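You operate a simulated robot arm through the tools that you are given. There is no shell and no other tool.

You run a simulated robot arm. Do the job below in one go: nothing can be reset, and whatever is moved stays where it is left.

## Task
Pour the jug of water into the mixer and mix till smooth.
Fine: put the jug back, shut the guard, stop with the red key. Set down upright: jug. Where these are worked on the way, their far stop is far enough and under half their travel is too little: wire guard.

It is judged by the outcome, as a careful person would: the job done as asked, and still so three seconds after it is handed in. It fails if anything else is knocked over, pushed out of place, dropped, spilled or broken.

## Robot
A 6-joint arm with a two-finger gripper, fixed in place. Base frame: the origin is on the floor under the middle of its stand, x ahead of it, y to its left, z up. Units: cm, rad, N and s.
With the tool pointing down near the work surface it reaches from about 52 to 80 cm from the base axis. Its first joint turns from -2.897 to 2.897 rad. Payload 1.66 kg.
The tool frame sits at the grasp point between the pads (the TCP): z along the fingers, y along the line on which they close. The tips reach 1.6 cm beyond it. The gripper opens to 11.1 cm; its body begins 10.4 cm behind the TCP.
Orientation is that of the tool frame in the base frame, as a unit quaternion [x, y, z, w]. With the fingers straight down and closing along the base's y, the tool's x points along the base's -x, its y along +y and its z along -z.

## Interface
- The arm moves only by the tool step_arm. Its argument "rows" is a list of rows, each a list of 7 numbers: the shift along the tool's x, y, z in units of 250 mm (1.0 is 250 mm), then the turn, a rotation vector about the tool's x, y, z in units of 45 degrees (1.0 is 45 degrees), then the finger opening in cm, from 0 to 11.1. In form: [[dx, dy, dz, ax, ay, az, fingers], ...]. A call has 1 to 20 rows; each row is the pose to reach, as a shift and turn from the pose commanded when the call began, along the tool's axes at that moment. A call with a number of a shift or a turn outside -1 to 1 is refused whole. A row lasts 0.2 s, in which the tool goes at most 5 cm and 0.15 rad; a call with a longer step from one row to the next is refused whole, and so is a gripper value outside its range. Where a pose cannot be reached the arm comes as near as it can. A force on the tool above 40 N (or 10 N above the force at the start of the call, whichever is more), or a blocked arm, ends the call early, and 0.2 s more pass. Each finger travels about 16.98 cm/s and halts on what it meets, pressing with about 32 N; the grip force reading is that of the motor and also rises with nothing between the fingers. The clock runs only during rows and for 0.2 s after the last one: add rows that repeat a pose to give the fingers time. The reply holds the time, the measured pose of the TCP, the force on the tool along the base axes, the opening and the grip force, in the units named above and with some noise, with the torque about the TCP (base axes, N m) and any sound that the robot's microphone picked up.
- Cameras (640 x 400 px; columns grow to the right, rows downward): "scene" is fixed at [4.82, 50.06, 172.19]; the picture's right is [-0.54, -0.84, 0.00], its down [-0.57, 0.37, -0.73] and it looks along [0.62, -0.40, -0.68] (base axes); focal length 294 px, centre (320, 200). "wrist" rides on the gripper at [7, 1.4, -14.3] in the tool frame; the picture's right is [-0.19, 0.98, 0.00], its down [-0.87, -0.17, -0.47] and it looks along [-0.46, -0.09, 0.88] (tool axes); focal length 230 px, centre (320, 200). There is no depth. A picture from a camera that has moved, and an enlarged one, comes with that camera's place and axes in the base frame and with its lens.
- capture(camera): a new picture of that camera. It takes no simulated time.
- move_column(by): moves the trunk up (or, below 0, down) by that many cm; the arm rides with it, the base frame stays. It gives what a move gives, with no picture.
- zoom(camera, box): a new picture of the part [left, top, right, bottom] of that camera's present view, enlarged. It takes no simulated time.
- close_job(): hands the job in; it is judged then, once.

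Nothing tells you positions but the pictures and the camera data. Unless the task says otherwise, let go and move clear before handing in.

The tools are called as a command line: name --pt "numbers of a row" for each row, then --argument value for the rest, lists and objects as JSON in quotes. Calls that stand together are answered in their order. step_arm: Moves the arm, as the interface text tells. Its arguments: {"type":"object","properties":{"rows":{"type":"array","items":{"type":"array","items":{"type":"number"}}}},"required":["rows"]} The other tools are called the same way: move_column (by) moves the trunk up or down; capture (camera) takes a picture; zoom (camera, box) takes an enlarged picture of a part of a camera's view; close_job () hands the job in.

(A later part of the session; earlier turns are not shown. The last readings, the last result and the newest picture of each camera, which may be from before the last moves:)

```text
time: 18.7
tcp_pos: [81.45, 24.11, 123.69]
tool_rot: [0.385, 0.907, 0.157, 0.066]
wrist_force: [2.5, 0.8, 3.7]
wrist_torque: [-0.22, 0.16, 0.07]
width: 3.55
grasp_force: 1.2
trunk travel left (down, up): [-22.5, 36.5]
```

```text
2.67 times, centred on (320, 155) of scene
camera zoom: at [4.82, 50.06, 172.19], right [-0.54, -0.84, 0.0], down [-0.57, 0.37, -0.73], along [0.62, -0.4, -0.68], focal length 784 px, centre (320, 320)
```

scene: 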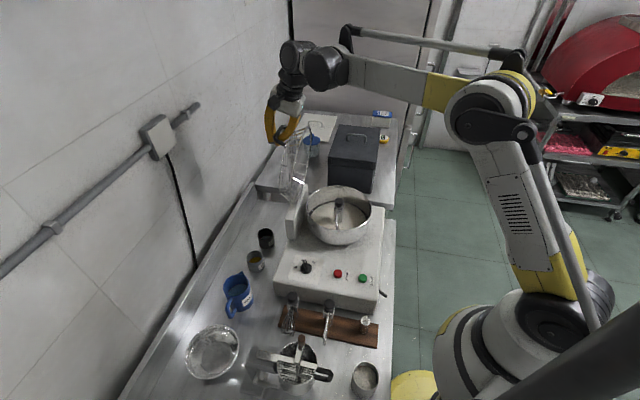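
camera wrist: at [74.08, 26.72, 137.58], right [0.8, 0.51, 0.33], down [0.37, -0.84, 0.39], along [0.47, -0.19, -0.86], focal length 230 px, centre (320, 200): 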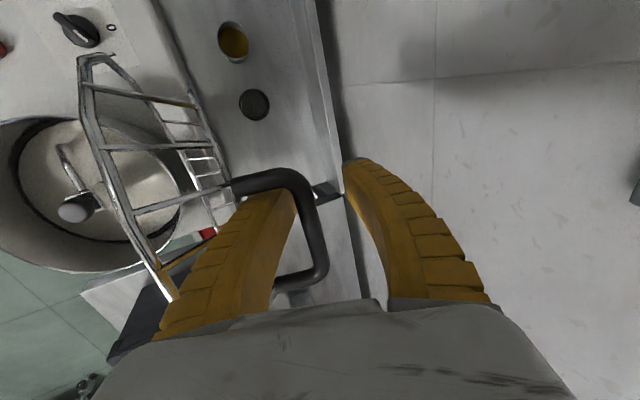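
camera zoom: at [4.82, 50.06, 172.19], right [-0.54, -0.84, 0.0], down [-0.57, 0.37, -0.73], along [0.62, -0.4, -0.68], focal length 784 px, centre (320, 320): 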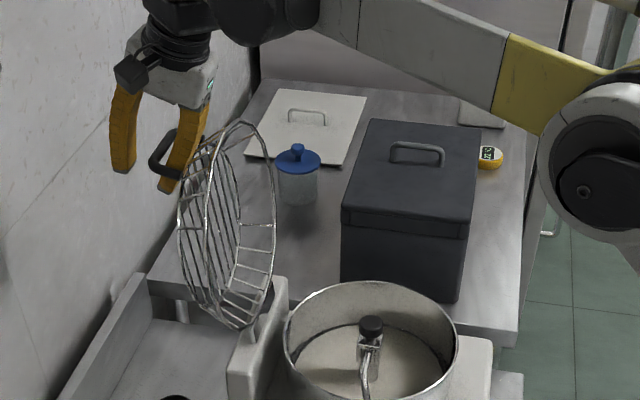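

The guard stays open. I'll withdraw the fingers straight back along the tool axis.

step_arm --pt "0 0.01 -0.06 0 0 0 3.5" --pt "0 0.01 -0.12 0 0 0 3.5" --pt "0 0.01 -0.2 0 0 0 3.5"

capture --camera "wrist"

zoom --camera "scene" --box '[240, 80, 400, 230]'

```text
time: 19.5
tcp_pos: [80.57, 23.23, 128.5]
tool_rot: [0.385, 0.907, 0.158, 0.068]
wrist_force: [-0.1, -0.4, 0.5]
wrist_torque: [-0.05, 0.0, -0.01]
width: 3.77
grasp_force: 1.7
trunk travel left (down, up): [-22.5, 36.5]
```

```text
taken
camera wrist: at [73.02, 25.71, 142.35], right [0.8, 0.5, 0.33], down [0.37, -0.84, 0.39], along [0.47, -0.19, -0.86], focal length 230 px, centre (320, 200)
```

wrist: 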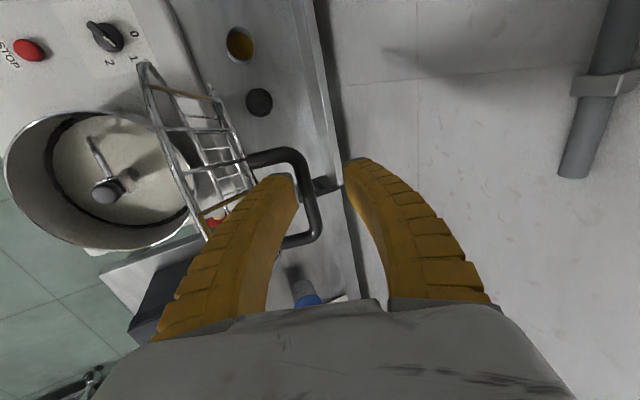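

```text
2.67 times, centred on (320, 155) of scene
camera zoom: at [4.82, 50.06, 172.19], right [-0.54, -0.84, 0.0], down [-0.57, 0.37, -0.73], along [0.62, -0.4, -0.68], focal length 784 px, centre (320, 320)
```

zoom: 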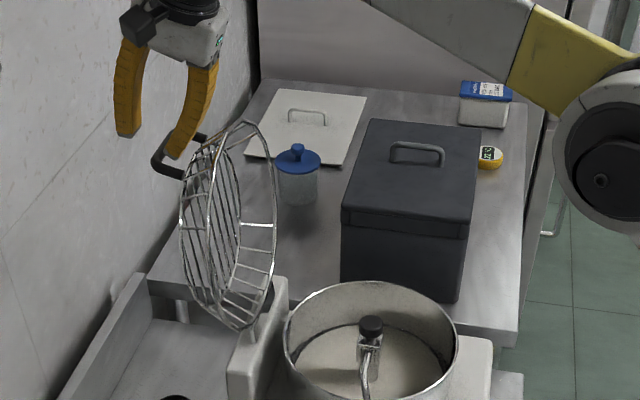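

The fingers are clear of the bar and the guard stays open on its own. I'll back off, level the tool, and head towards the jug side.

step_arm --pt "0 0 -0.15 0 0 0 4" --pt "0 0 -0.3 0 0 0 5" --pt "0.1 -0.07 -0.4 0.11 0 0 7" --pt "0.2 -0.14 -0.45 0.22 0 0 9" --pt "0.3 -0.21 -0.49 0.33 0 0 11" --pt "0.382 -0.282 -0.507 0.444 0 0 11"

capture --camera "scene"

```text
time: 20.9
tcp_pos: [65.89, 22.3, 138.16]
tool_rot: [0.392, 0.92, -0.003, -0.001]
wrist_force: [-0.4, 0.9, 0.2]
wrist_torque: [-0.01, -0.01, 0.06]
width: 11.03
grasp_force: 0.1
trunk travel left (down, up): [-22.5, 36.5]
```

```text
taken
```

scene: 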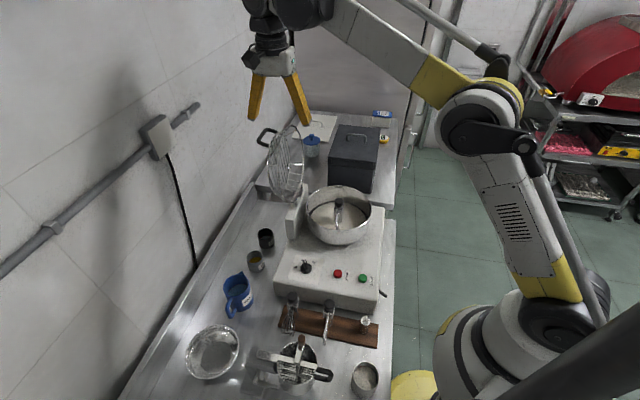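

Now I yaw the gripper round (camera to the top side for the jug grasp) while moving towards the jug.

step_arm --pt "0.092 0.009 0.057 0 0 -0.143 11" --pt "0.184 0.018 0.114 0 0 -0.286 11" --pt "0.276 0.027 0.171 0 0 -0.429 11" --pt "0.368 0.037 0.229 0 0 -0.571 11" --pt "0.46 0.046 0.286 0 0 -0.714 11" --pt "0.552 0.055 0.343 0 0 -0.857 11" --pt "0.644 0.064 0.4 0 0 -1.0 11"

capture --camera "wrist"

```text
time: 22.5
tcp_pos: [55.67, 35.23, 128.06]
tool_rot: [0.009, 1.0, -0.002, -0.003]
wrist_force: [0.1, 0.3, 0.5]
wrist_torque: [0.0, 0.0, 0.0]
width: 11.02
grasp_force: 0.0
trunk travel left (down, up): [-22.5, 36.5]
```

```text
taken
camera wrist: at [48.82, 36.69, 142.2], right [0.21, 0.98, 0.0], down [0.86, -0.18, 0.47], along [0.46, -0.1, -0.88], focal length 230 px, centre (320, 200)
```

wrist: 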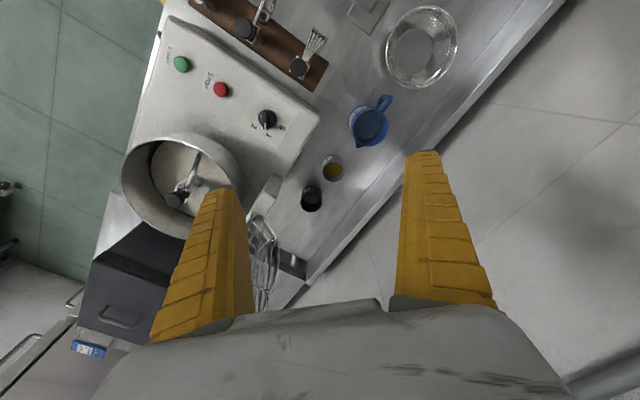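

zoom --camera "wrist" --box '[330, 80, 410, 160]'

zoom --camera "wrist" --box '[280, 0, 480, 160]'

zoom --camera "wrist" --box '[110, 110, 270, 230]'

```text
5.00 times, centred on (370, 120) of wrist
camera zoom: at [48.82, 36.69, 142.2], right [0.21, 0.98, 0.0], down [0.86, -0.18, 0.47], along [0.46, -0.1, -0.88], focal length 1150 px, centre (70, 600)
```

zoom: 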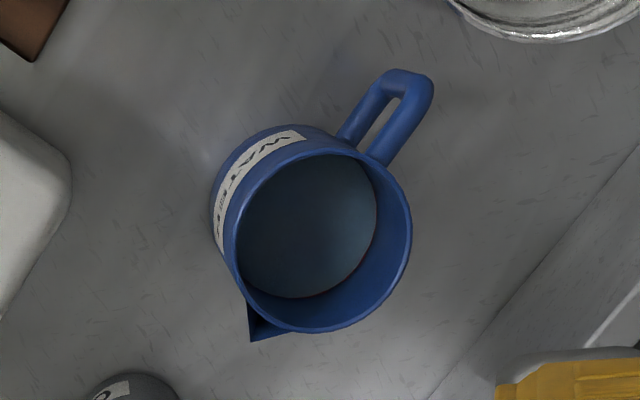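

```text
2.50 times, centred on (380, 80) of wrist
camera zoom: at [48.82, 36.69, 142.2], right [0.21, 0.98, 0.0], down [0.86, -0.18, 0.47], along [0.46, -0.1, -0.88], focal length 575 px, centre (170, 500)
```

zoom: 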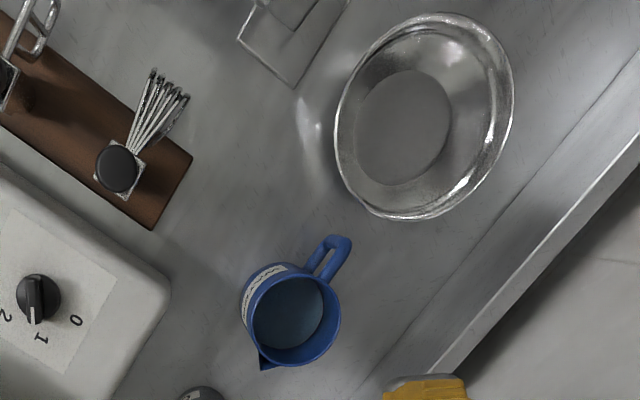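

```text
3.33 times, centred on (190, 170) of wrist
camera zoom: at [48.82, 36.69, 142.2], right [0.21, 0.98, 0.0], down [0.86, -0.18, 0.47], along [0.46, -0.1, -0.88], focal length 767 px, centre (753, 300)
```

zoom: 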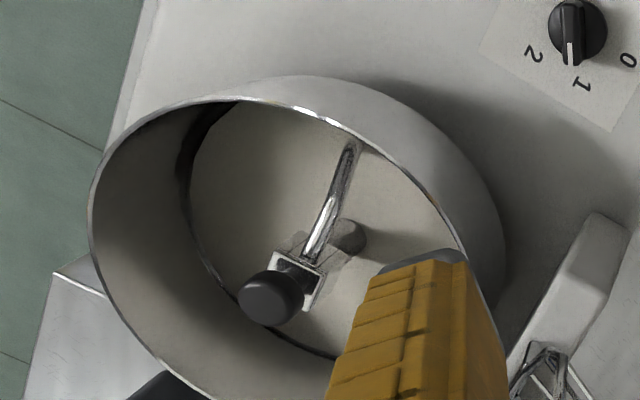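

Jug measured: centre about (60.35, 45.25), rim z≈90.4, base z≈81, diameter about 8 cm, spout azimuth about -43°. I'll keep yawing the gripper round while moving behind it.

step_arm --pt "0.018 0.045 0.017 0 0 -0.143 11" --pt "0.036 0.09 0.034 0 0 -0.286 11" --pt "0.054 0.136 0.051 0 0 -0.429 11" --pt "0.071 0.182 0.069 0 0 -0.571 11" --pt "0.089 0.227 0.086 0 0 -0.714 11" --pt "0.107 0.273 0.103 0 0 -0.857 11" --pt "0.125 0.318 0.12 0 0 -1.0 11"

step_arm --pt "0 0 0 0 0 -0.143 11" --pt "0 0 0 0 0 -0.286 11" --pt "0 0 0 0 0 -0.429 11" --pt "0 0 0 0 0 -0.571 11" --pt "0 0 0 0 0 -0.714 11" --pt "0 0 0 0 0 -0.857 11" --pt "0 0 0 0 0 -1.0 11"

capture --camera "scene"

capture --camera "wrist"

```text
time: 24.1
tcp_pos: [52.88, 43.25, 125.12]
tool_rot: [-0.374, 0.927, -0.001, -0.002]
wrist_force: [-0.3, 0.2, 0.8]
wrist_torque: [-0.01, 0.01, -0.02]
width: 11.03
grasp_force: 0.1
trunk travel left (down, up): [-22.5, 36.5]
```

```text
time: 25.7
tcp_pos: [52.84, 43.12, 125.18]
tool_rot: [-0.701, 0.713, 0.0, -0.003]
wrist_force: [-0.3, 0.9, 0.8]
wrist_torque: [-0.01, 0.0, 0.0]
width: 11.01
grasp_force: 0.0
trunk travel left (down, up): [-22.5, 36.5]
```

```text
taken
```

scene: 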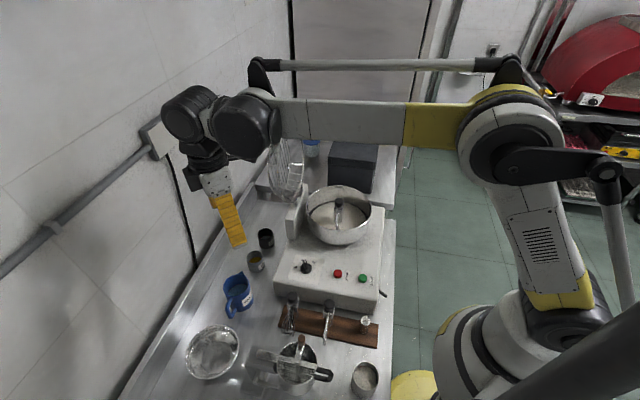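

```text
taken
camera wrist: at [51.52, 36.19, 139.33], right [-0.98, 0.21, 0.0], down [0.18, 0.86, 0.47], along [0.09, 0.46, -0.88], focal length 230 px, centre (320, 200)
```

wrist: 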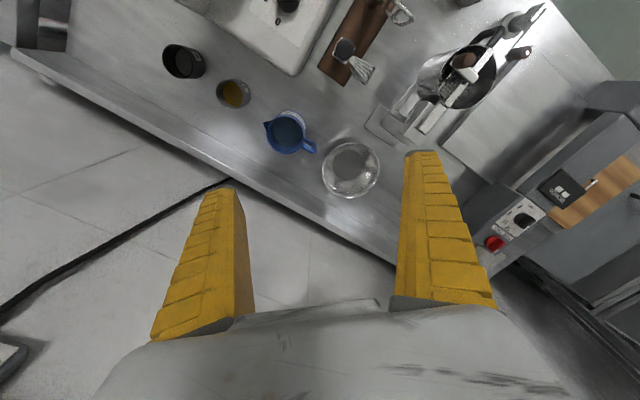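

step_arm --pt "-0.068 0.017 0.098 0 0 -0.143 11" --pt "-0.135 0.035 0.197 0 0 -0.286 11" --pt "-0.203 0.052 0.295 0 0 -0.429 11" --pt "-0.271 0.07 0.393 0 0 -0.571 11" --pt "-0.339 0.087 0.491 0 0 -0.714 11" --pt "-0.406 0.105 0.59 0 0 -0.857 11" --pt "-0.474 0.122 0.688 0 0 -1.0 11"

capture --camera "scene"

capture --camera "wrist"

```text
time: 27.3
tcp_pos: [49.95, 54.98, 107.78]
tool_rot: [0.921, -0.39, -0.002, 0.003]
wrist_force: [0.8, 1.2, 0.2]
wrist_torque: [-0.02, 0.01, 0.0]
width: 11.03
grasp_force: 0.1
trunk travel left (down, up): [-22.5, 36.5]
```

```text
taken
```

scene: 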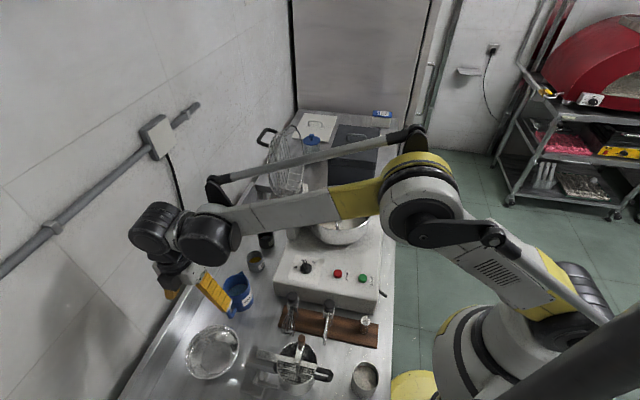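

```text
taken
camera wrist: at [53.95, 49.13, 122.01], right [-0.84, -0.55, 0.01], down [-0.48, 0.74, 0.47], along [-0.26, 0.39, -0.88], focal length 230 px, centre (320, 200)
```

wrist: 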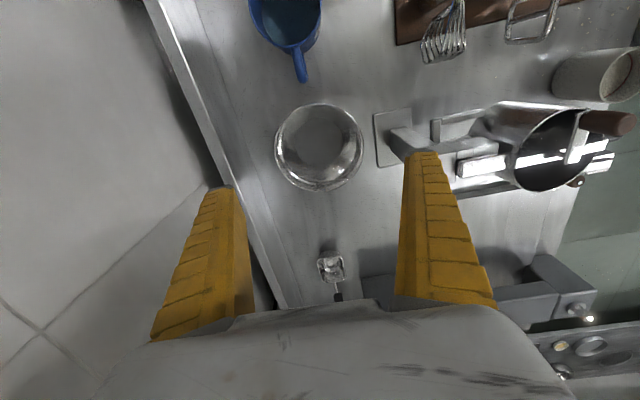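

The gripper is now oriented with its camera on the spout side. I'll trim the yaw and tilt the tool 45° so it will straddle the jug from the handle side.

step_arm --pt "0 0 0 0 0 -0.053 11"

step_arm --pt "0 0 0 0 0.14 0 11" --pt "0 0 0 0 0.28 0 11" --pt "0 0 0 0 0.42 0 11" --pt "0 0 0 0 0.56 0 11" --pt "0 0 0 0 0.7 0 11" --pt "0 0 0 0 0.85 0 11" --pt "0 0 0 0 1.0 0 11"

capture --camera "scene"

capture --camera "wrist"

```text
time: 27.7
tcp_pos: [50.11, 55.0, 107.9]
tool_rot: [0.929, -0.371, 0.0, 0.003]
wrist_force: [-0.1, -0.3, -0.2]
wrist_torque: [0.02, 0.03, 0.0]
width: 11.01
grasp_force: 0.0
trunk travel left (down, up): [-22.5, 36.5]
```

```text
time: 29.3
tcp_pos: [50.0, 55.11, 107.77]
tool_rot: [0.858, -0.343, 0.354, 0.144]
wrist_force: [0.3, -0.2, 0.9]
wrist_torque: [0.0, 0.03, 0.01]
width: 11.04
grasp_force: 0.0
trunk travel left (down, up): [-22.5, 36.5]
```

```text
taken
```

scene: 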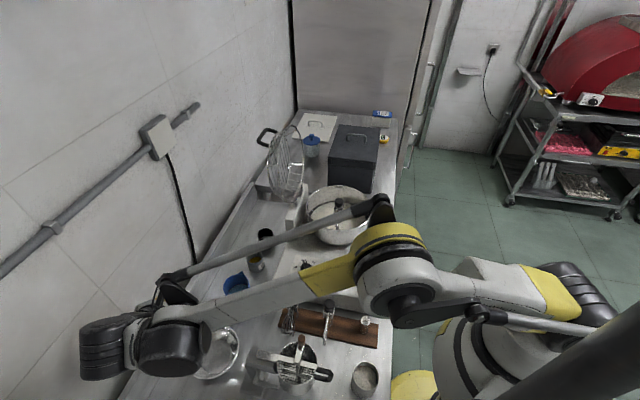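

```text
taken
camera wrist: at [45.44, 57.65, 122.74], right [-0.78, -0.62, -0.13], down [-0.57, 0.77, -0.28], along [0.27, -0.14, -0.95], focal length 230 px, centre (320, 200)
```

wrist: 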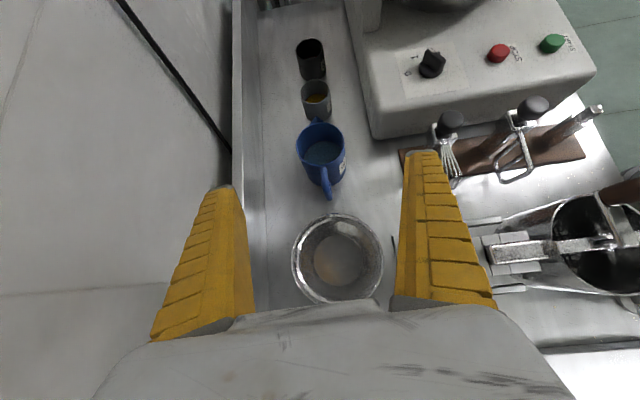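

Good: the jug lies straight ahead between the fingers. I'll zoom to refine its position in this view.

zoom --camera "wrist" --box '[270, 110, 370, 210]'

```text
4.00 times, centred on (320, 160) of wrist
camera zoom: at [45.44, 57.65, 122.74], right [-0.78, -0.62, -0.13], down [-0.57, 0.77, -0.28], along [0.27, -0.14, -0.95], focal length 920 px, centre (320, 360)
```

zoom: 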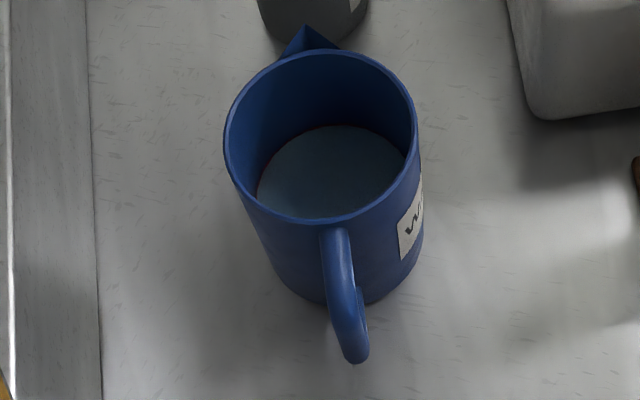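

The tool axis is well aligned. I'll advance along it to about 9 cm short and check the straddle.

step_arm --pt "-0.1 -0.006 0.05 0 0 0 11.1" --pt "-0.182 -0.011 0.15 0 0 0 11.1" --pt "-0.182 -0.011 0.28 0 0 0 11.1" --pt "-0.182 -0.011 0.4 0 0 0 11.1" --pt "-0.182 -0.011 0.52 0 0 0 11.1" --pt "-0.182 -0.011 0.6 0 0 0 11.1" --pt "-0.182 -0.011 0.632 0 0 0 11.1"

capture --camera "wrist"

capture --camera "scene"

```text
time: 30.9
tcp_pos: [55.8, 49.65, 93.4]
tool_rot: [0.858, -0.342, 0.355, 0.144]
wrist_force: [0.7, -0.3, 0.5]
wrist_torque: [-0.04, 0.03, -0.01]
width: 11.08
grasp_force: 0.0
trunk travel left (down, up): [-22.5, 36.5]
```

```text
taken
camera wrist: at [51.19, 52.19, 108.29], right [-0.78, -0.62, -0.13], down [-0.57, 0.77, -0.28], along [0.27, -0.14, -0.95], focal length 230 px, centre (320, 200)
```

wrist: 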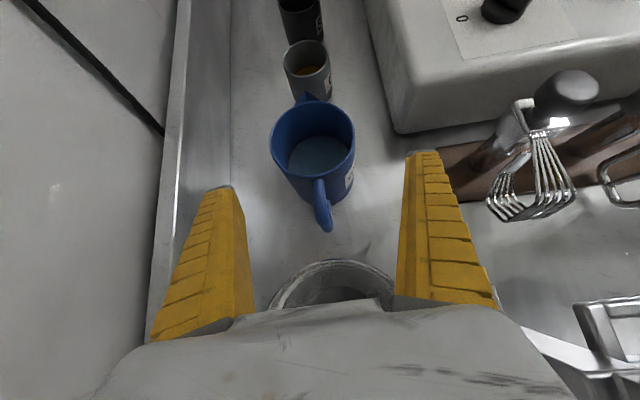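

```text
taken
```

scene: 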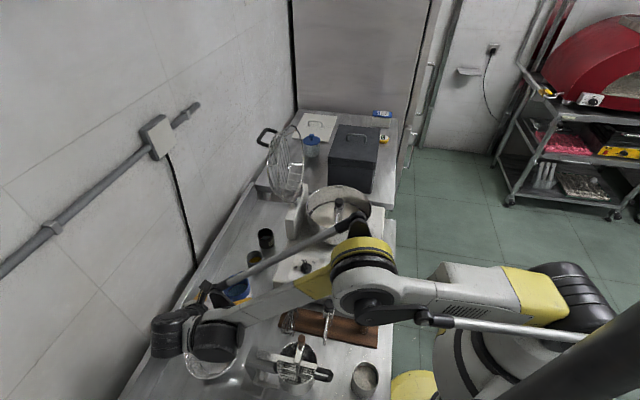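

Aligned. Advancing the rest of the way so the jug body sits between the pads.

step_arm --pt "0 -0.003 0.09 0 0 0 11.1" --pt "0 -0.007 0.18 0 0 0 11.1" --pt "0 -0.007 0.27 0 0 0 11.1" --pt "0 -0.007 0.33 0 0 0 11.1" --pt "0 -0.007 0.359 0 0 0 11.1"

capture --camera "wrist"

zoom --camera "scene" --box '[140, 220, 320, 390]'

```text
time: 32.1
tcp_pos: [60.5, 45.35, 87.09]
tool_rot: [0.858, -0.343, 0.355, 0.144]
wrist_force: [-0.4, 0.4, 0.5]
wrist_torque: [-0.01, 0.01, 0.01]
width: 11.09
grasp_force: 0.1
trunk travel left (down, up): [-22.5, 36.5]
```

```text
taken
camera wrist: at [56.01, 47.96, 102.0], right [-0.78, -0.62, -0.13], down [-0.57, 0.77, -0.28], along [0.27, -0.14, -0.95], focal length 230 px, centre (320, 200)
```

wrist: 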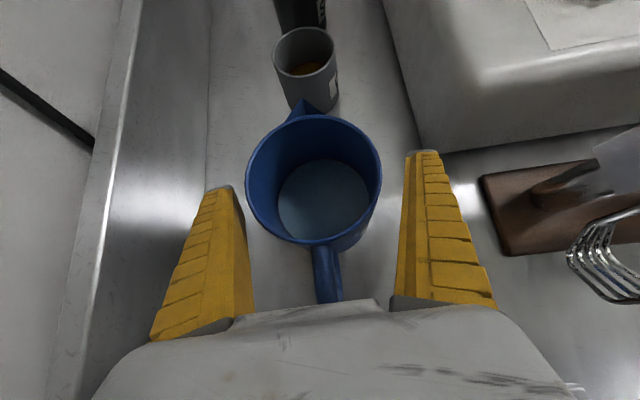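

```text
2.35 times, centred on (230, 305) of scene
camera zoom: at [4.82, 50.06, 172.19], right [-0.54, -0.84, 0.0], down [-0.57, 0.37, -0.73], along [0.62, -0.4, -0.68], focal length 692 px, centre (532, -47)
```

zoom: 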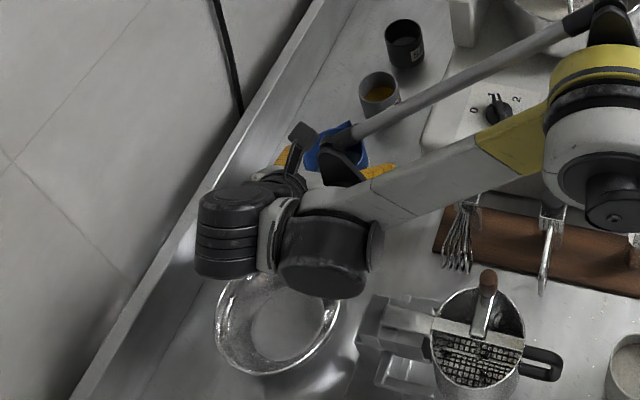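

The jug body is between the pads. Closing gently.

step_arm --pt "0 0 0 0 0 0 9.5" --pt "0 0 0 0 0 0 8.5" --pt "0 0 0 0 0 0 7.8" --pt "0 0 0 0 0 0 7.0" --pt "0 0 0 0 0 0 5.0" --pt "0 0 0 0 0 0 3.0" --pt "0 0 0 0 0 0 3.0"

capture --camera "wrist"

```text
time: 33.7
tcp_pos: [60.62, 45.23, 87.06]
tool_rot: [0.858, -0.342, 0.355, 0.144]
wrist_force: [0.4, 0.0, -1.1]
wrist_torque: [-0.05, -0.05, 0.03]
width: 7.94
grasp_force: 32.0
trunk travel left (down, up): [-22.5, 36.5]
```

```text
taken
camera wrist: at [56.0, 47.99, 101.99], right [-0.78, -0.62, -0.13], down [-0.57, 0.77, -0.28], along [0.27, -0.14, -0.95], focal length 230 px, centre (320, 200)
```

wrist: 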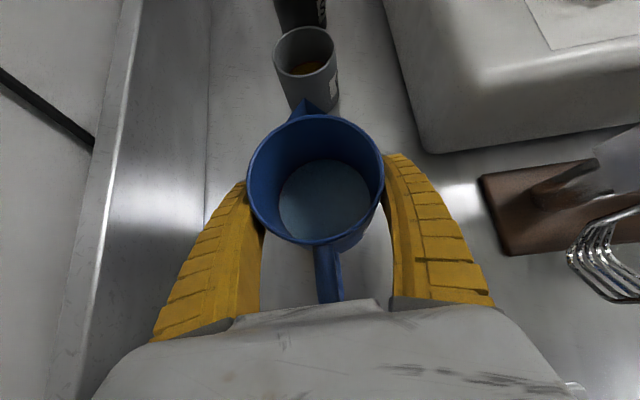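

Firm grip at 7.94 cm. Lifting a few cm to check the hold and weight.

step_arm --pt "0.014 0 -0.014 0 0 0 3" --pt "0.034 0 -0.034 0 0 0 3" --pt "0.057 0 -0.057 0 0 0 3" --pt "0.085 0 -0.085 0 0 0 3" --pt "0.113 0.001 -0.113 0 0 0 3" --pt "0.113 0.001 -0.113 0 0 0 3"

capture --camera "wrist"

zoom --camera "scene" --box '[140, 220, 320, 390]'

```text
time: 35.1
tcp_pos: [60.44, 45.22, 91.05]
tool_rot: [0.858, -0.343, 0.354, 0.145]
wrist_force: [-0.2, 0.1, -1.2]
wrist_torque: [-0.01, -0.03, -0.02]
width: 7.96
grasp_force: 32.4
trunk travel left (down, up): [-22.5, 36.5]
```

```text
taken
camera wrist: at [55.95, 47.9, 106.06], right [-0.78, -0.62, -0.13], down [-0.57, 0.77, -0.28], along [0.27, -0.14, -0.95], focal length 230 px, centre (320, 200)
```

wrist: 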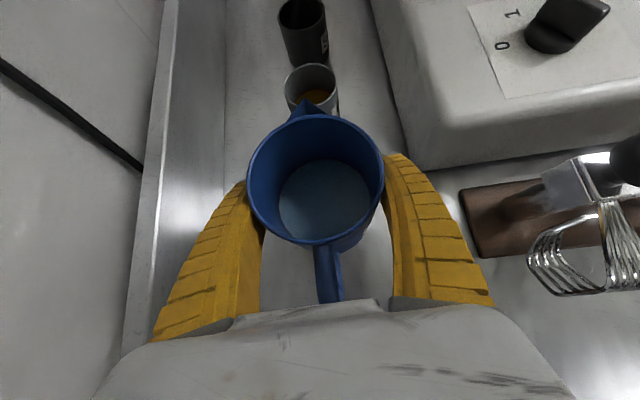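

```text
2.35 times, centred on (230, 305) of scene
camera zoom: at [4.82, 50.06, 172.19], right [-0.54, -0.84, 0.0], down [-0.57, 0.37, -0.73], along [0.62, -0.4, -0.68], focal length 692 px, centre (532, -47)
```

zoom: 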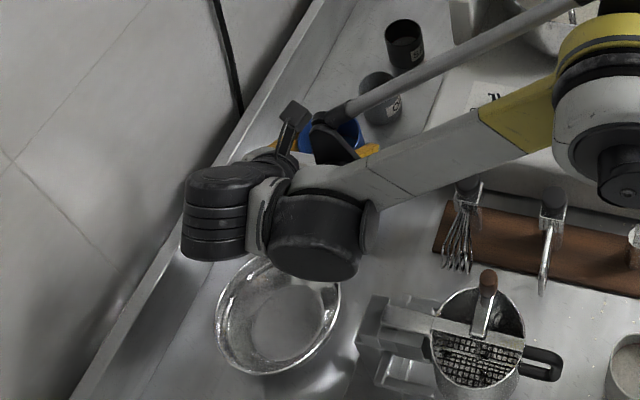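

The jug lifts cleanly and level. I'll raise the trunk to carry it above everything.

move_column --by 20

capture --camera "scene"

capture --camera "wrist"

```text
time: 37.3
tcp_pos: [60.55, 45.29, 111.07]
tool_rot: [0.858, -0.342, 0.355, 0.144]
wrist_force: [-0.1, -0.2, -3.0]
wrist_torque: [-0.01, -0.04, -0.01]
width: 7.94
grasp_force: 31.9
trunk travel left (down, up): [-42.5, 16.5]
```

```text
taken
```

scene: 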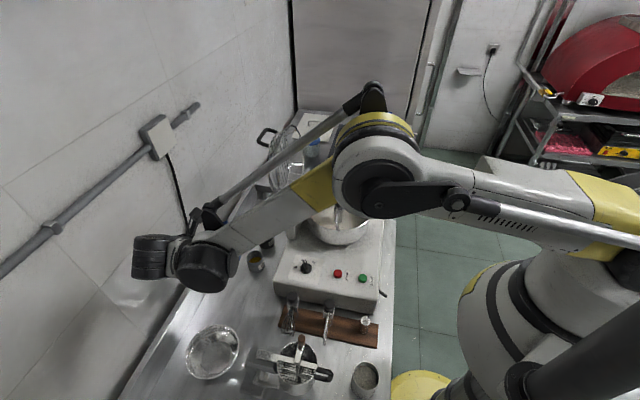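

```text
taken
camera wrist: at [55.96, 47.9, 126.02], right [-0.78, -0.62, -0.13], down [-0.57, 0.77, -0.28], along [0.27, -0.14, -0.95], focal length 230 px, centre (320, 200)
```

wrist: 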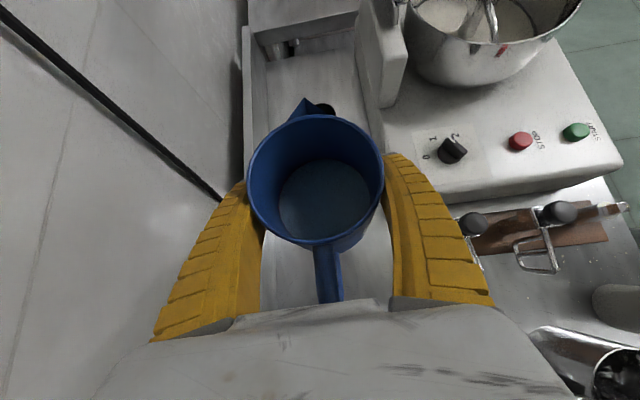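

The jug is level at z≈111 with the bowl visible ahead. I'll carry it smoothly to the front of the mixer, staying clear of the open guard.

step_arm --pt "0.013 0.03 0 0 0 0 3" --pt "0.039 0.091 0 0 0 0 3" --pt "0.079 0.182 -0.001 0 0 0 3" --pt "0.118 0.274 -0.001 0 0 0 3" --pt "0.157 0.365 -0.001 0 0 0 3" --pt "0.197 0.456 -0.002 0 0 0 3" --pt "0.236 0.547 -0.002 0 0 0 3" --pt "0.275 0.638 -0.003 0 0 0 3" --pt "0.308 0.714 -0.003 0 0 0 3" --pt "0.322 0.748 -0.003 0 0 0 3" --pt "0.328 0.76 -0.003 0 0 0 3"

capture --camera "scene"

capture --camera "wrist"

```text
time: 39.7
tcp_pos: [51.54, 27.55, 116.97]
tool_rot: [0.858, -0.342, 0.355, 0.144]
wrist_force: [0.6, -0.2, -2.3]
wrist_torque: [-0.01, -0.02, -0.01]
width: 7.95
grasp_force: 31.9
trunk travel left (down, up): [-42.5, 16.5]
```

```text
taken
```

scene: 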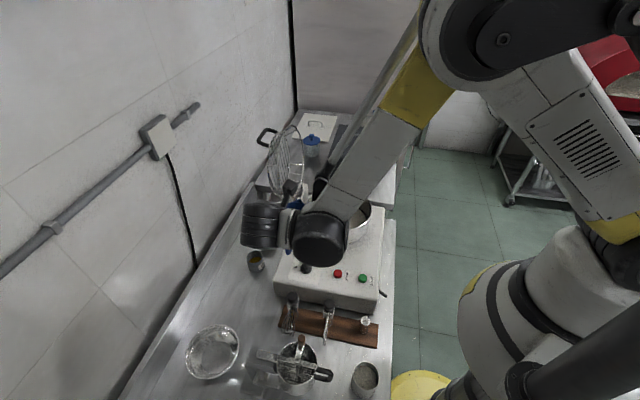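

```text
taken
camera wrist: at [46.98, 30.18, 131.98], right [-0.78, -0.62, -0.13], down [-0.57, 0.77, -0.28], along [0.27, -0.14, -0.95], focal length 230 px, centre (320, 200)
```

wrist: 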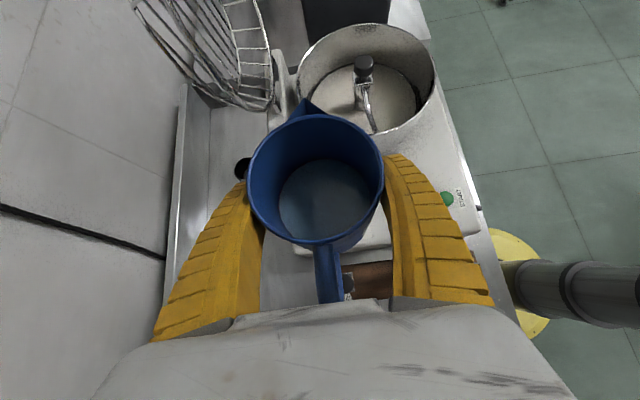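

step_arm --pt "0.02 0.018 0.02 0 0 0 3" --pt "0.061 0.055 0.061 0 0 0 3" --pt "0.121 0.11 0.122 0 0 0 3" --pt "0.182 0.165 0.183 0 0 0 3" --pt "0.243 0.219 0.244 0 0 0 3" --pt "0.304 0.274 0.305 0 0 0 3" --pt "0.364 0.329 0.366 0 0 0 3" --pt "0.425 0.384 0.427 0 0 0 3" --pt "0.476 0.43 0.478 0 0 0 3" --pt "0.496 0.448 0.498 0 0 0 3" --pt "0.506 0.457 0.508 0 0 0 3"

capture --camera "scene"

capture --camera "wrist"

```text
time: 42.1
tcp_pos: [56.65, 6.83, 117.18]
tool_rot: [0.858, -0.343, 0.355, 0.144]
wrist_force: [0.1, 0.9, -3.1]
wrist_torque: [-0.02, -0.02, 0.01]
width: 7.96
grasp_force: 32.6
trunk travel left (down, up): [-42.5, 16.5]
```

```text
taken
```

scene: 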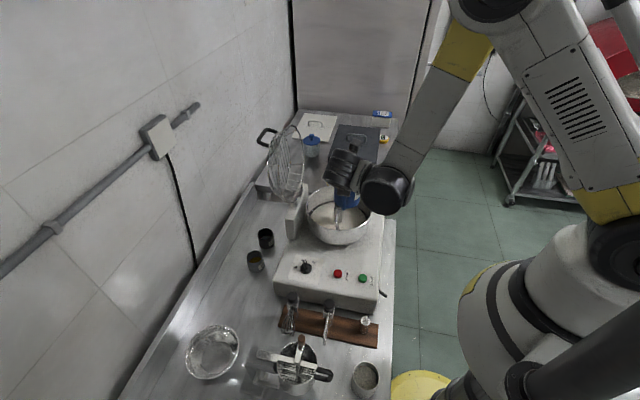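

```text
taken
camera wrist: at [52.08, 9.49, 132.09], right [-0.78, -0.62, -0.13], down [-0.57, 0.77, -0.28], along [0.27, -0.14, -0.95], focal length 230 px, centre (320, 200)
```

wrist: 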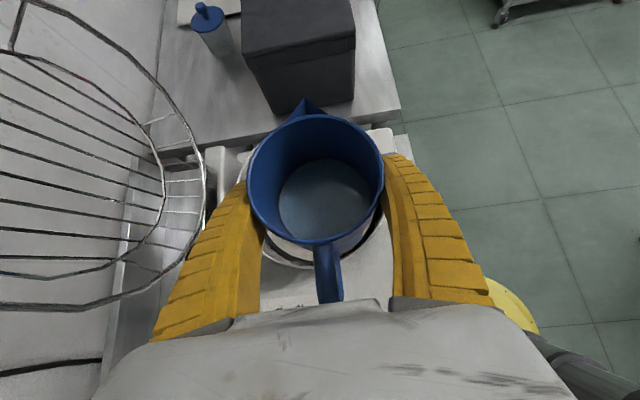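

zoom --camera "scene" --box '[260, 120, 420, 250]'

zoom --camera "wrist" --box '[180, 80, 460, 310]'

```text
3.08 times, centred on (340, 185) of scene
camera zoom: at [4.82, 50.06, 172.19], right [-0.54, -0.84, 0.0], down [-0.57, 0.37, -0.73], along [0.62, -0.4, -0.68], focal length 905 px, centre (258, 246)
```

zoom: 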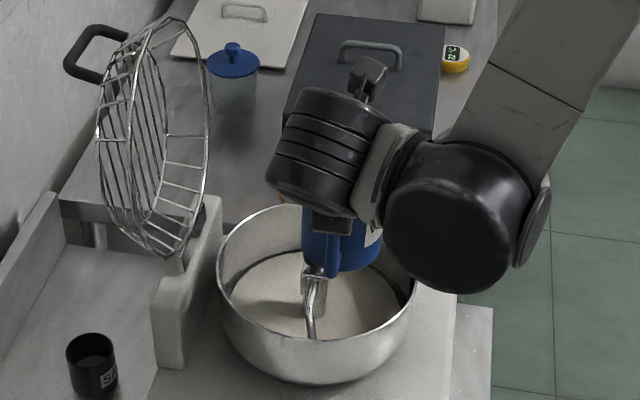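

```text
1.74 times, centred on (320, 195) of wrist
camera zoom: at [52.08, 9.49, 132.09], right [-0.78, -0.62, -0.13], down [-0.57, 0.77, -0.28], along [0.27, -0.14, -0.95], focal length 400 px, centre (320, 209)
```

zoom: 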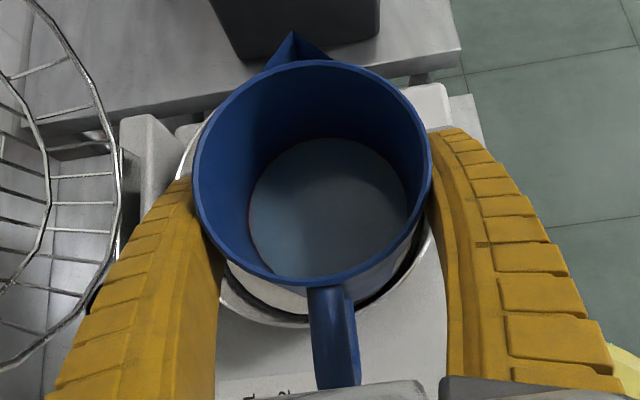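

The jug is over the front half of the bowl. I'll lower slightly and start tilting it towards the spout.

step_arm --pt "-0.02 0 0.02 0 0 0 3" --pt "-0.05 0 0.05 0 -0.06 0 3" --pt "-0.08 0 0.08 0 -0.16 0 3" --pt "-0.085 0 0.085 0 -0.27 0 3" --pt "-0.085 0 0.085 0 -0.38 0 3" --pt "-0.085 0 0.085 0 -0.49 0 3" --pt "-0.085 0 0.085 0 -0.6 0 3" --pt "-0.085 0 0.085 0 -0.7 0 3"

zoom --camera "scene" --box '[260, 120, 420, 250]'

capture --camera "wrist"

```text
time: 43.9
tcp_pos: [56.68, 6.98, 114.11]
tool_rot: [0.922, -0.37, 0.108, 0.046]
wrist_force: [-0.5, -0.5, -3.0]
wrist_torque: [-0.02, -0.03, 0.0]
width: 7.97
grasp_force: 31.9
out of reach, approached as far as the arm can: row 1, 2
trunk travel left (down, up): [-42.5, 16.5]
```

```text
3.08 times, centred on (340, 185) of scene
camera zoom: at [4.82, 50.06, 172.19], right [-0.54, -0.84, 0.0], down [-0.57, 0.37, -0.73], along [0.62, -0.4, -0.68], focal length 905 px, centre (258, 246)
```

zoom: 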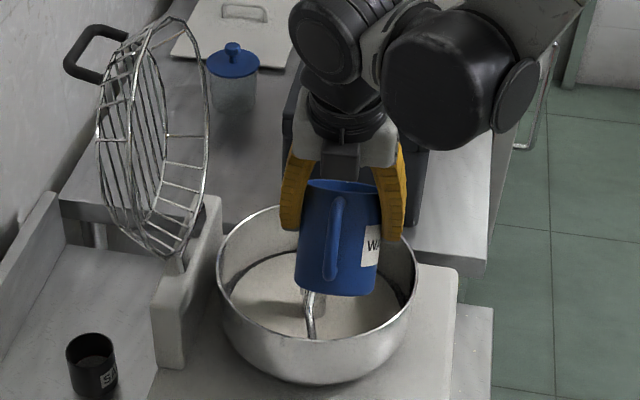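

```text
taken
camera wrist: at [58.36, 3.59, 129.53], right [-0.81, -0.58, -0.04], down [-0.57, 0.78, 0.26], along [-0.12, 0.23, -0.97], focal length 230 px, centre (320, 200)
```

wrist: 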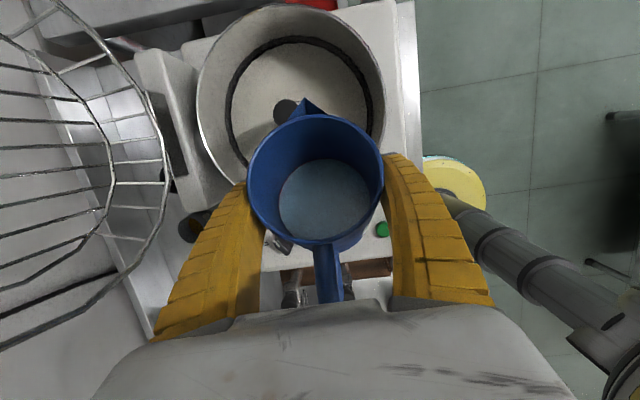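

Tilted about 31° so far, with the spout inside the bowl rim. I continue tilting slowly so the water runs out.

step_arm --pt "0 0 0 0 -0.08 0 3" --pt "0 0 0 0 -0.16 0 3" --pt "0 0 0 0 -0.24 0 3" --pt "0 0 0 0 -0.32 0 3" --pt "0 0 0 0 -0.4 0 3" --pt "0 0 0 0 -0.48 0 3" --pt "0 0 0 0 -0.56 0 3" --pt "0 0 0 0 -0.56 0 3"

zoom --camera "scene" --box '[260, 120, 420, 250]'

capture --camera "wrist"

```text
time: 45.7
tcp_pos: [56.66, 6.86, 114.04]
tool_rot: [0.923, -0.37, -0.096, -0.035]
wrist_force: [0.5, -0.4, -2.9]
wrist_torque: [-0.02, -0.06, 0.01]
width: 7.96
grasp_force: 32.2
trunk travel left (down, up): [-42.5, 16.5]
```

```text
3.08 times, centred on (340, 185) of scene
camera zoom: at [4.82, 50.06, 172.19], right [-0.54, -0.84, 0.0], down [-0.57, 0.37, -0.73], along [0.62, -0.4, -0.68], focal length 905 px, centre (258, 246)
```

zoom: 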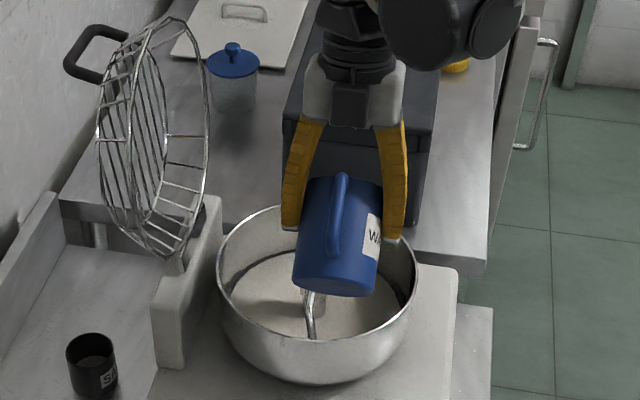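

```text
taken
camera wrist: at [62.84, -0.74, 126.55], right [-0.81, -0.58, 0.04], down [-0.43, 0.64, 0.64], along [-0.4, 0.5, -0.77], focal length 230 px, centre (320, 200)
```

wrist: 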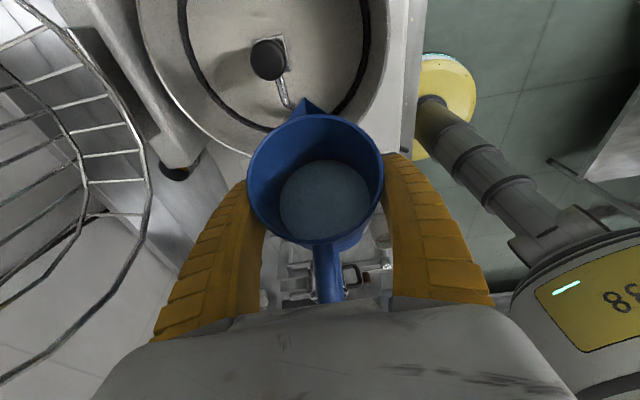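

step_arm --pt "0 0 0 0 -0.08 0 3" --pt "0 0 0 0 -0.16 0 3" --pt "0 0 0 0 -0.24 0 3" --pt "0 0 0 0 -0.32 0 3" --pt "0 0 0 0 -0.4 0 3" --pt "0 0 0 0 -0.48 0 3" --pt "0 0 0 0 -0.56 0 3" --pt "0 0 0 0 -0.56 0 3"

zoom --camera "scene" --box '[260, 120, 420, 250]'

capture --camera "wrist"

```text
time: 47.5
tcp_pos: [56.67, 7.95, 114.02]
tool_rot: [0.883, -0.358, -0.281, -0.12]
wrist_force: [-0.2, -0.4, -2.4]
wrist_torque: [-0.04, -0.03, 0.0]
width: 7.97
grasp_force: 31.9
out of reach, approached as far as the arm can: row 7, 8
trunk travel left (down, up): [-42.5, 16.5]
```

```text
3.08 times, centred on (340, 185) of scene
camera zoom: at [4.82, 50.06, 172.19], right [-0.54, -0.84, 0.0], down [-0.57, 0.37, -0.73], along [0.62, -0.4, -0.68], focal length 905 px, centre (258, 246)
```

zoom: 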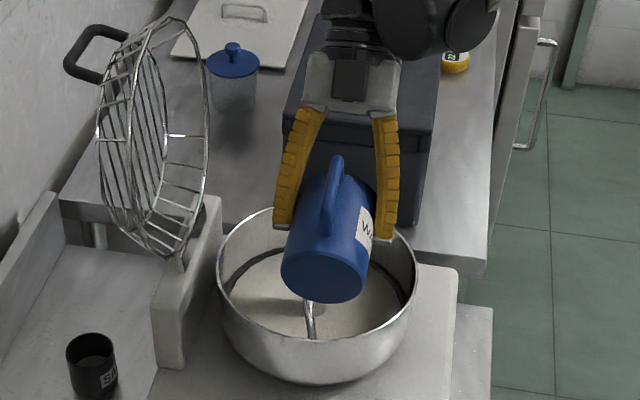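

```text
taken
camera wrist: at [65.73, -2.88, 121.52], right [-0.8, -0.6, 0.1], down [-0.2, 0.41, 0.89], along [-0.57, 0.69, -0.45], focal length 230 px, centre (320, 200)
```

wrist: 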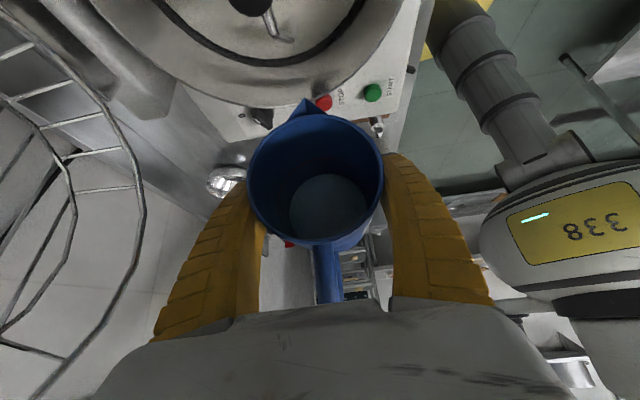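

The water level in the jug has dropped noticeably (tilt about 80°), all inside the bowl. The arm hit a joint limit, so I'll look at its posture before tilting further.

capture --camera "scene"

zoom --camera "wrist" --box '[230, 90, 410, 250]'

```text
taken
```

scene: 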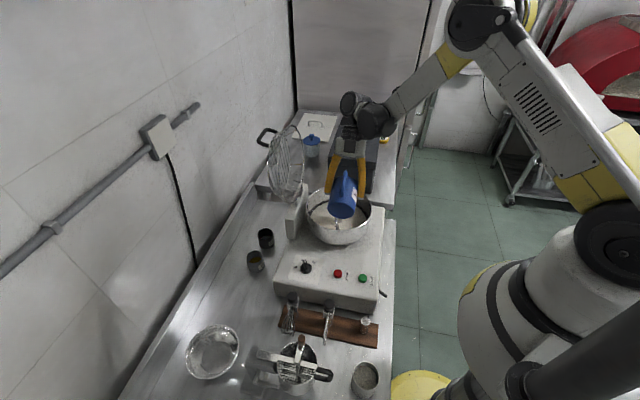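

```text
2.50 times, centred on (320, 170) of wrist
camera zoom: at [65.73, -2.88, 121.52], right [-0.8, -0.6, 0.1], down [-0.2, 0.41, 0.89], along [-0.57, 0.69, -0.45], focal length 575 px, centre (320, 275)
```

zoom: 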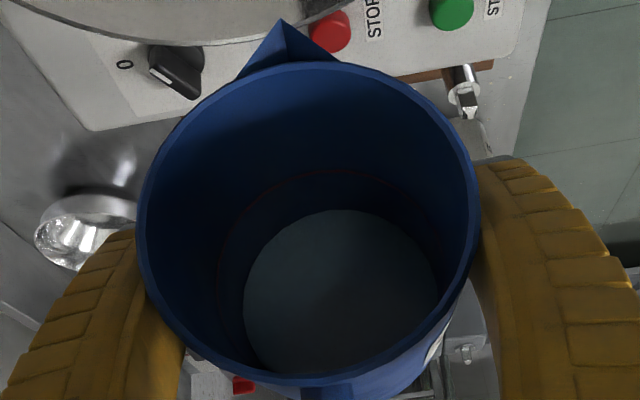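

step_arm --pt "0 0 0 0 0 0 3" --pt "0 0 0 0 0 0 3" --pt "0 0 0 0 0 0 3" --pt "0 0 0 0 0 0 3" --pt "0 0 0 0 0 0 3" --pt "0 0 0 0 0 0 3" --pt "0 0 0 0 0 0 3" --pt "0 0 0 0 0 0 3"

zoom --camera "wrist" --box '[230, 90, 410, 250]'

```text
time: 49.3
tcp_pos: [56.74, 7.94, 114.16]
tool_rot: [0.883, -0.358, -0.28, -0.12]
wrist_force: [-0.6, -0.7, -1.4]
wrist_torque: [-0.01, -0.03, 0.04]
width: 7.97
grasp_force: 32.1
trunk travel left (down, up): [-42.5, 16.5]
```

```text
2.50 times, centred on (320, 170) of wrist
camera zoom: at [65.73, -2.86, 121.52], right [-0.8, -0.6, 0.1], down [-0.2, 0.41, 0.89], along [-0.57, 0.69, -0.45], focal length 575 px, centre (320, 275)
```

zoom: 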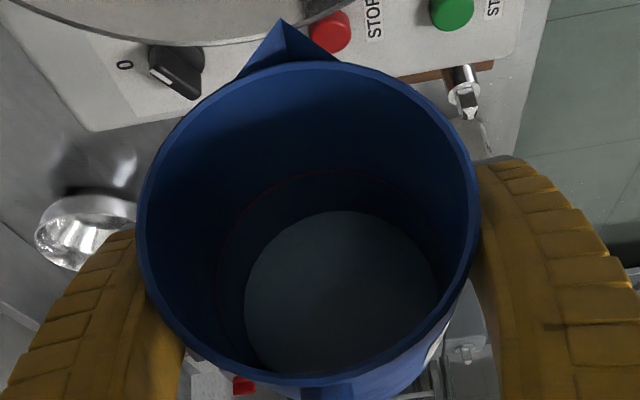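

No more flows at this tilt; the remaining water sits right at the bottom. I'll swing the pour direction a little (about the vertical) to gain wrist range, then tilt further.

step_arm --pt "0 0 0 0.081 0.002 0.113 3" --pt "0 0 0 0.161 0.003 0.227 3" --pt "0 0 0 0.242 0.005 0.34 3" --pt "0 0 0 0.322 0.006 0.453 3" --pt "0 0 0 0.322 0.006 0.453 3"

zoom --camera "scene" --box '[260, 120, 420, 250]'

capture --camera "wrist"

```text
time: 50.5
tcp_pos: [56.66, 7.96, 114.05]
tool_rot: [0.782, -0.539, -0.262, -0.171]
wrist_force: [-0.2, -0.5, -0.6]
wrist_torque: [-0.01, -0.01, -0.04]
width: 7.96
grasp_force: 32.1
trunk travel left (down, up): [-42.5, 16.5]
```

```text
3.08 times, centred on (340, 185) of scene
camera zoom: at [4.82, 50.06, 172.19], right [-0.54, -0.84, 0.0], down [-0.57, 0.37, -0.73], along [0.62, -0.4, -0.68], focal length 905 px, centre (258, 246)
```

zoom: 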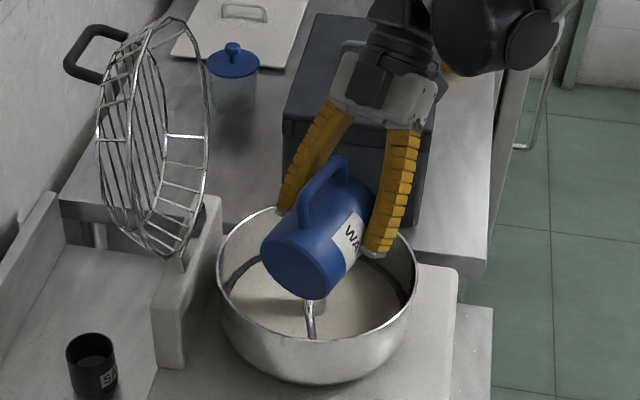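

```text
taken
camera wrist: at [60.67, -5.65, 121.33], right [-0.97, -0.21, 0.13], down [0.02, 0.45, 0.89], along [-0.25, 0.87, -0.44], focal length 230 px, centre (320, 200)
```

wrist: 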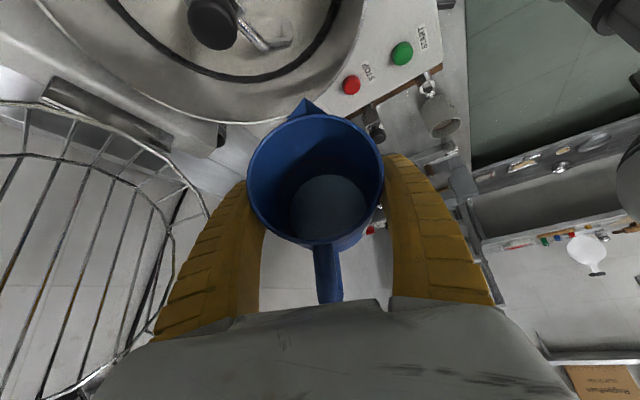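

step_arm --pt "0 0 0 0 -0.08 0 3" --pt "0 0 0 0 -0.16 0 3" --pt "0 0 0 0 -0.24 0 3" --pt "0 0 0 0 -0.32 0 3" --pt "0 0 0 0 -0.4 0 3" --pt "0 0 0 0 -0.48 0 3" --pt "0 0 0 0 -0.56 0 3" --pt "0 0 0 0 -0.56 0 3" --pt "0 0 0 0 -0.56 0 3"

zoom --camera "scene" --box '[260, 120, 420, 250]'

capture --camera "wrist"

```text
time: 52.5
tcp_pos: [56.95, 10.74, 114.08]
tool_rot: [0.707, -0.495, -0.415, -0.289]
wrist_force: [-0.3, -0.3, -0.5]
wrist_torque: [0.02, -0.04, 0.0]
width: 7.98
grasp_force: 32.0
out of reach, approached as far as the arm can: row 6, 7, 8, 9
trunk travel left (down, up): [-42.5, 16.5]
```

```text
3.08 times, centred on (340, 185) of scene
camera zoom: at [4.82, 50.06, 172.19], right [-0.54, -0.84, 0.0], down [-0.57, 0.37, -0.73], along [0.62, -0.4, -0.68], focal length 905 px, centre (258, 246)
```

zoom: 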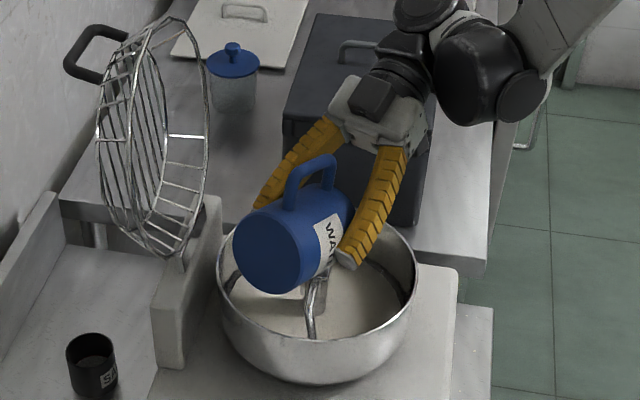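

```text
taken
camera wrist: at [61.17, -4.68, 114.95], right [-0.95, -0.25, 0.17], down [0.16, 0.07, 0.99], along [-0.26, 0.97, -0.03], focal length 230 px, centre (320, 200)
```

wrist: 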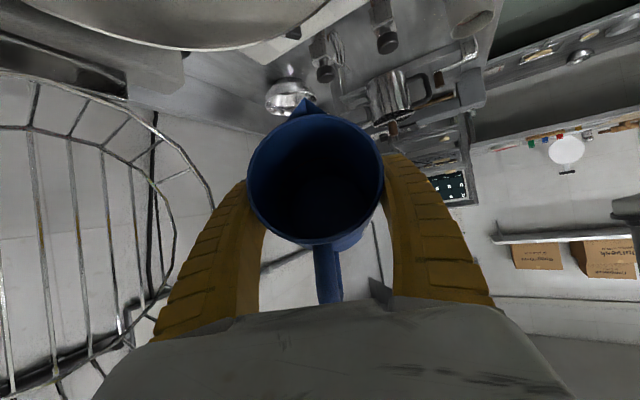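

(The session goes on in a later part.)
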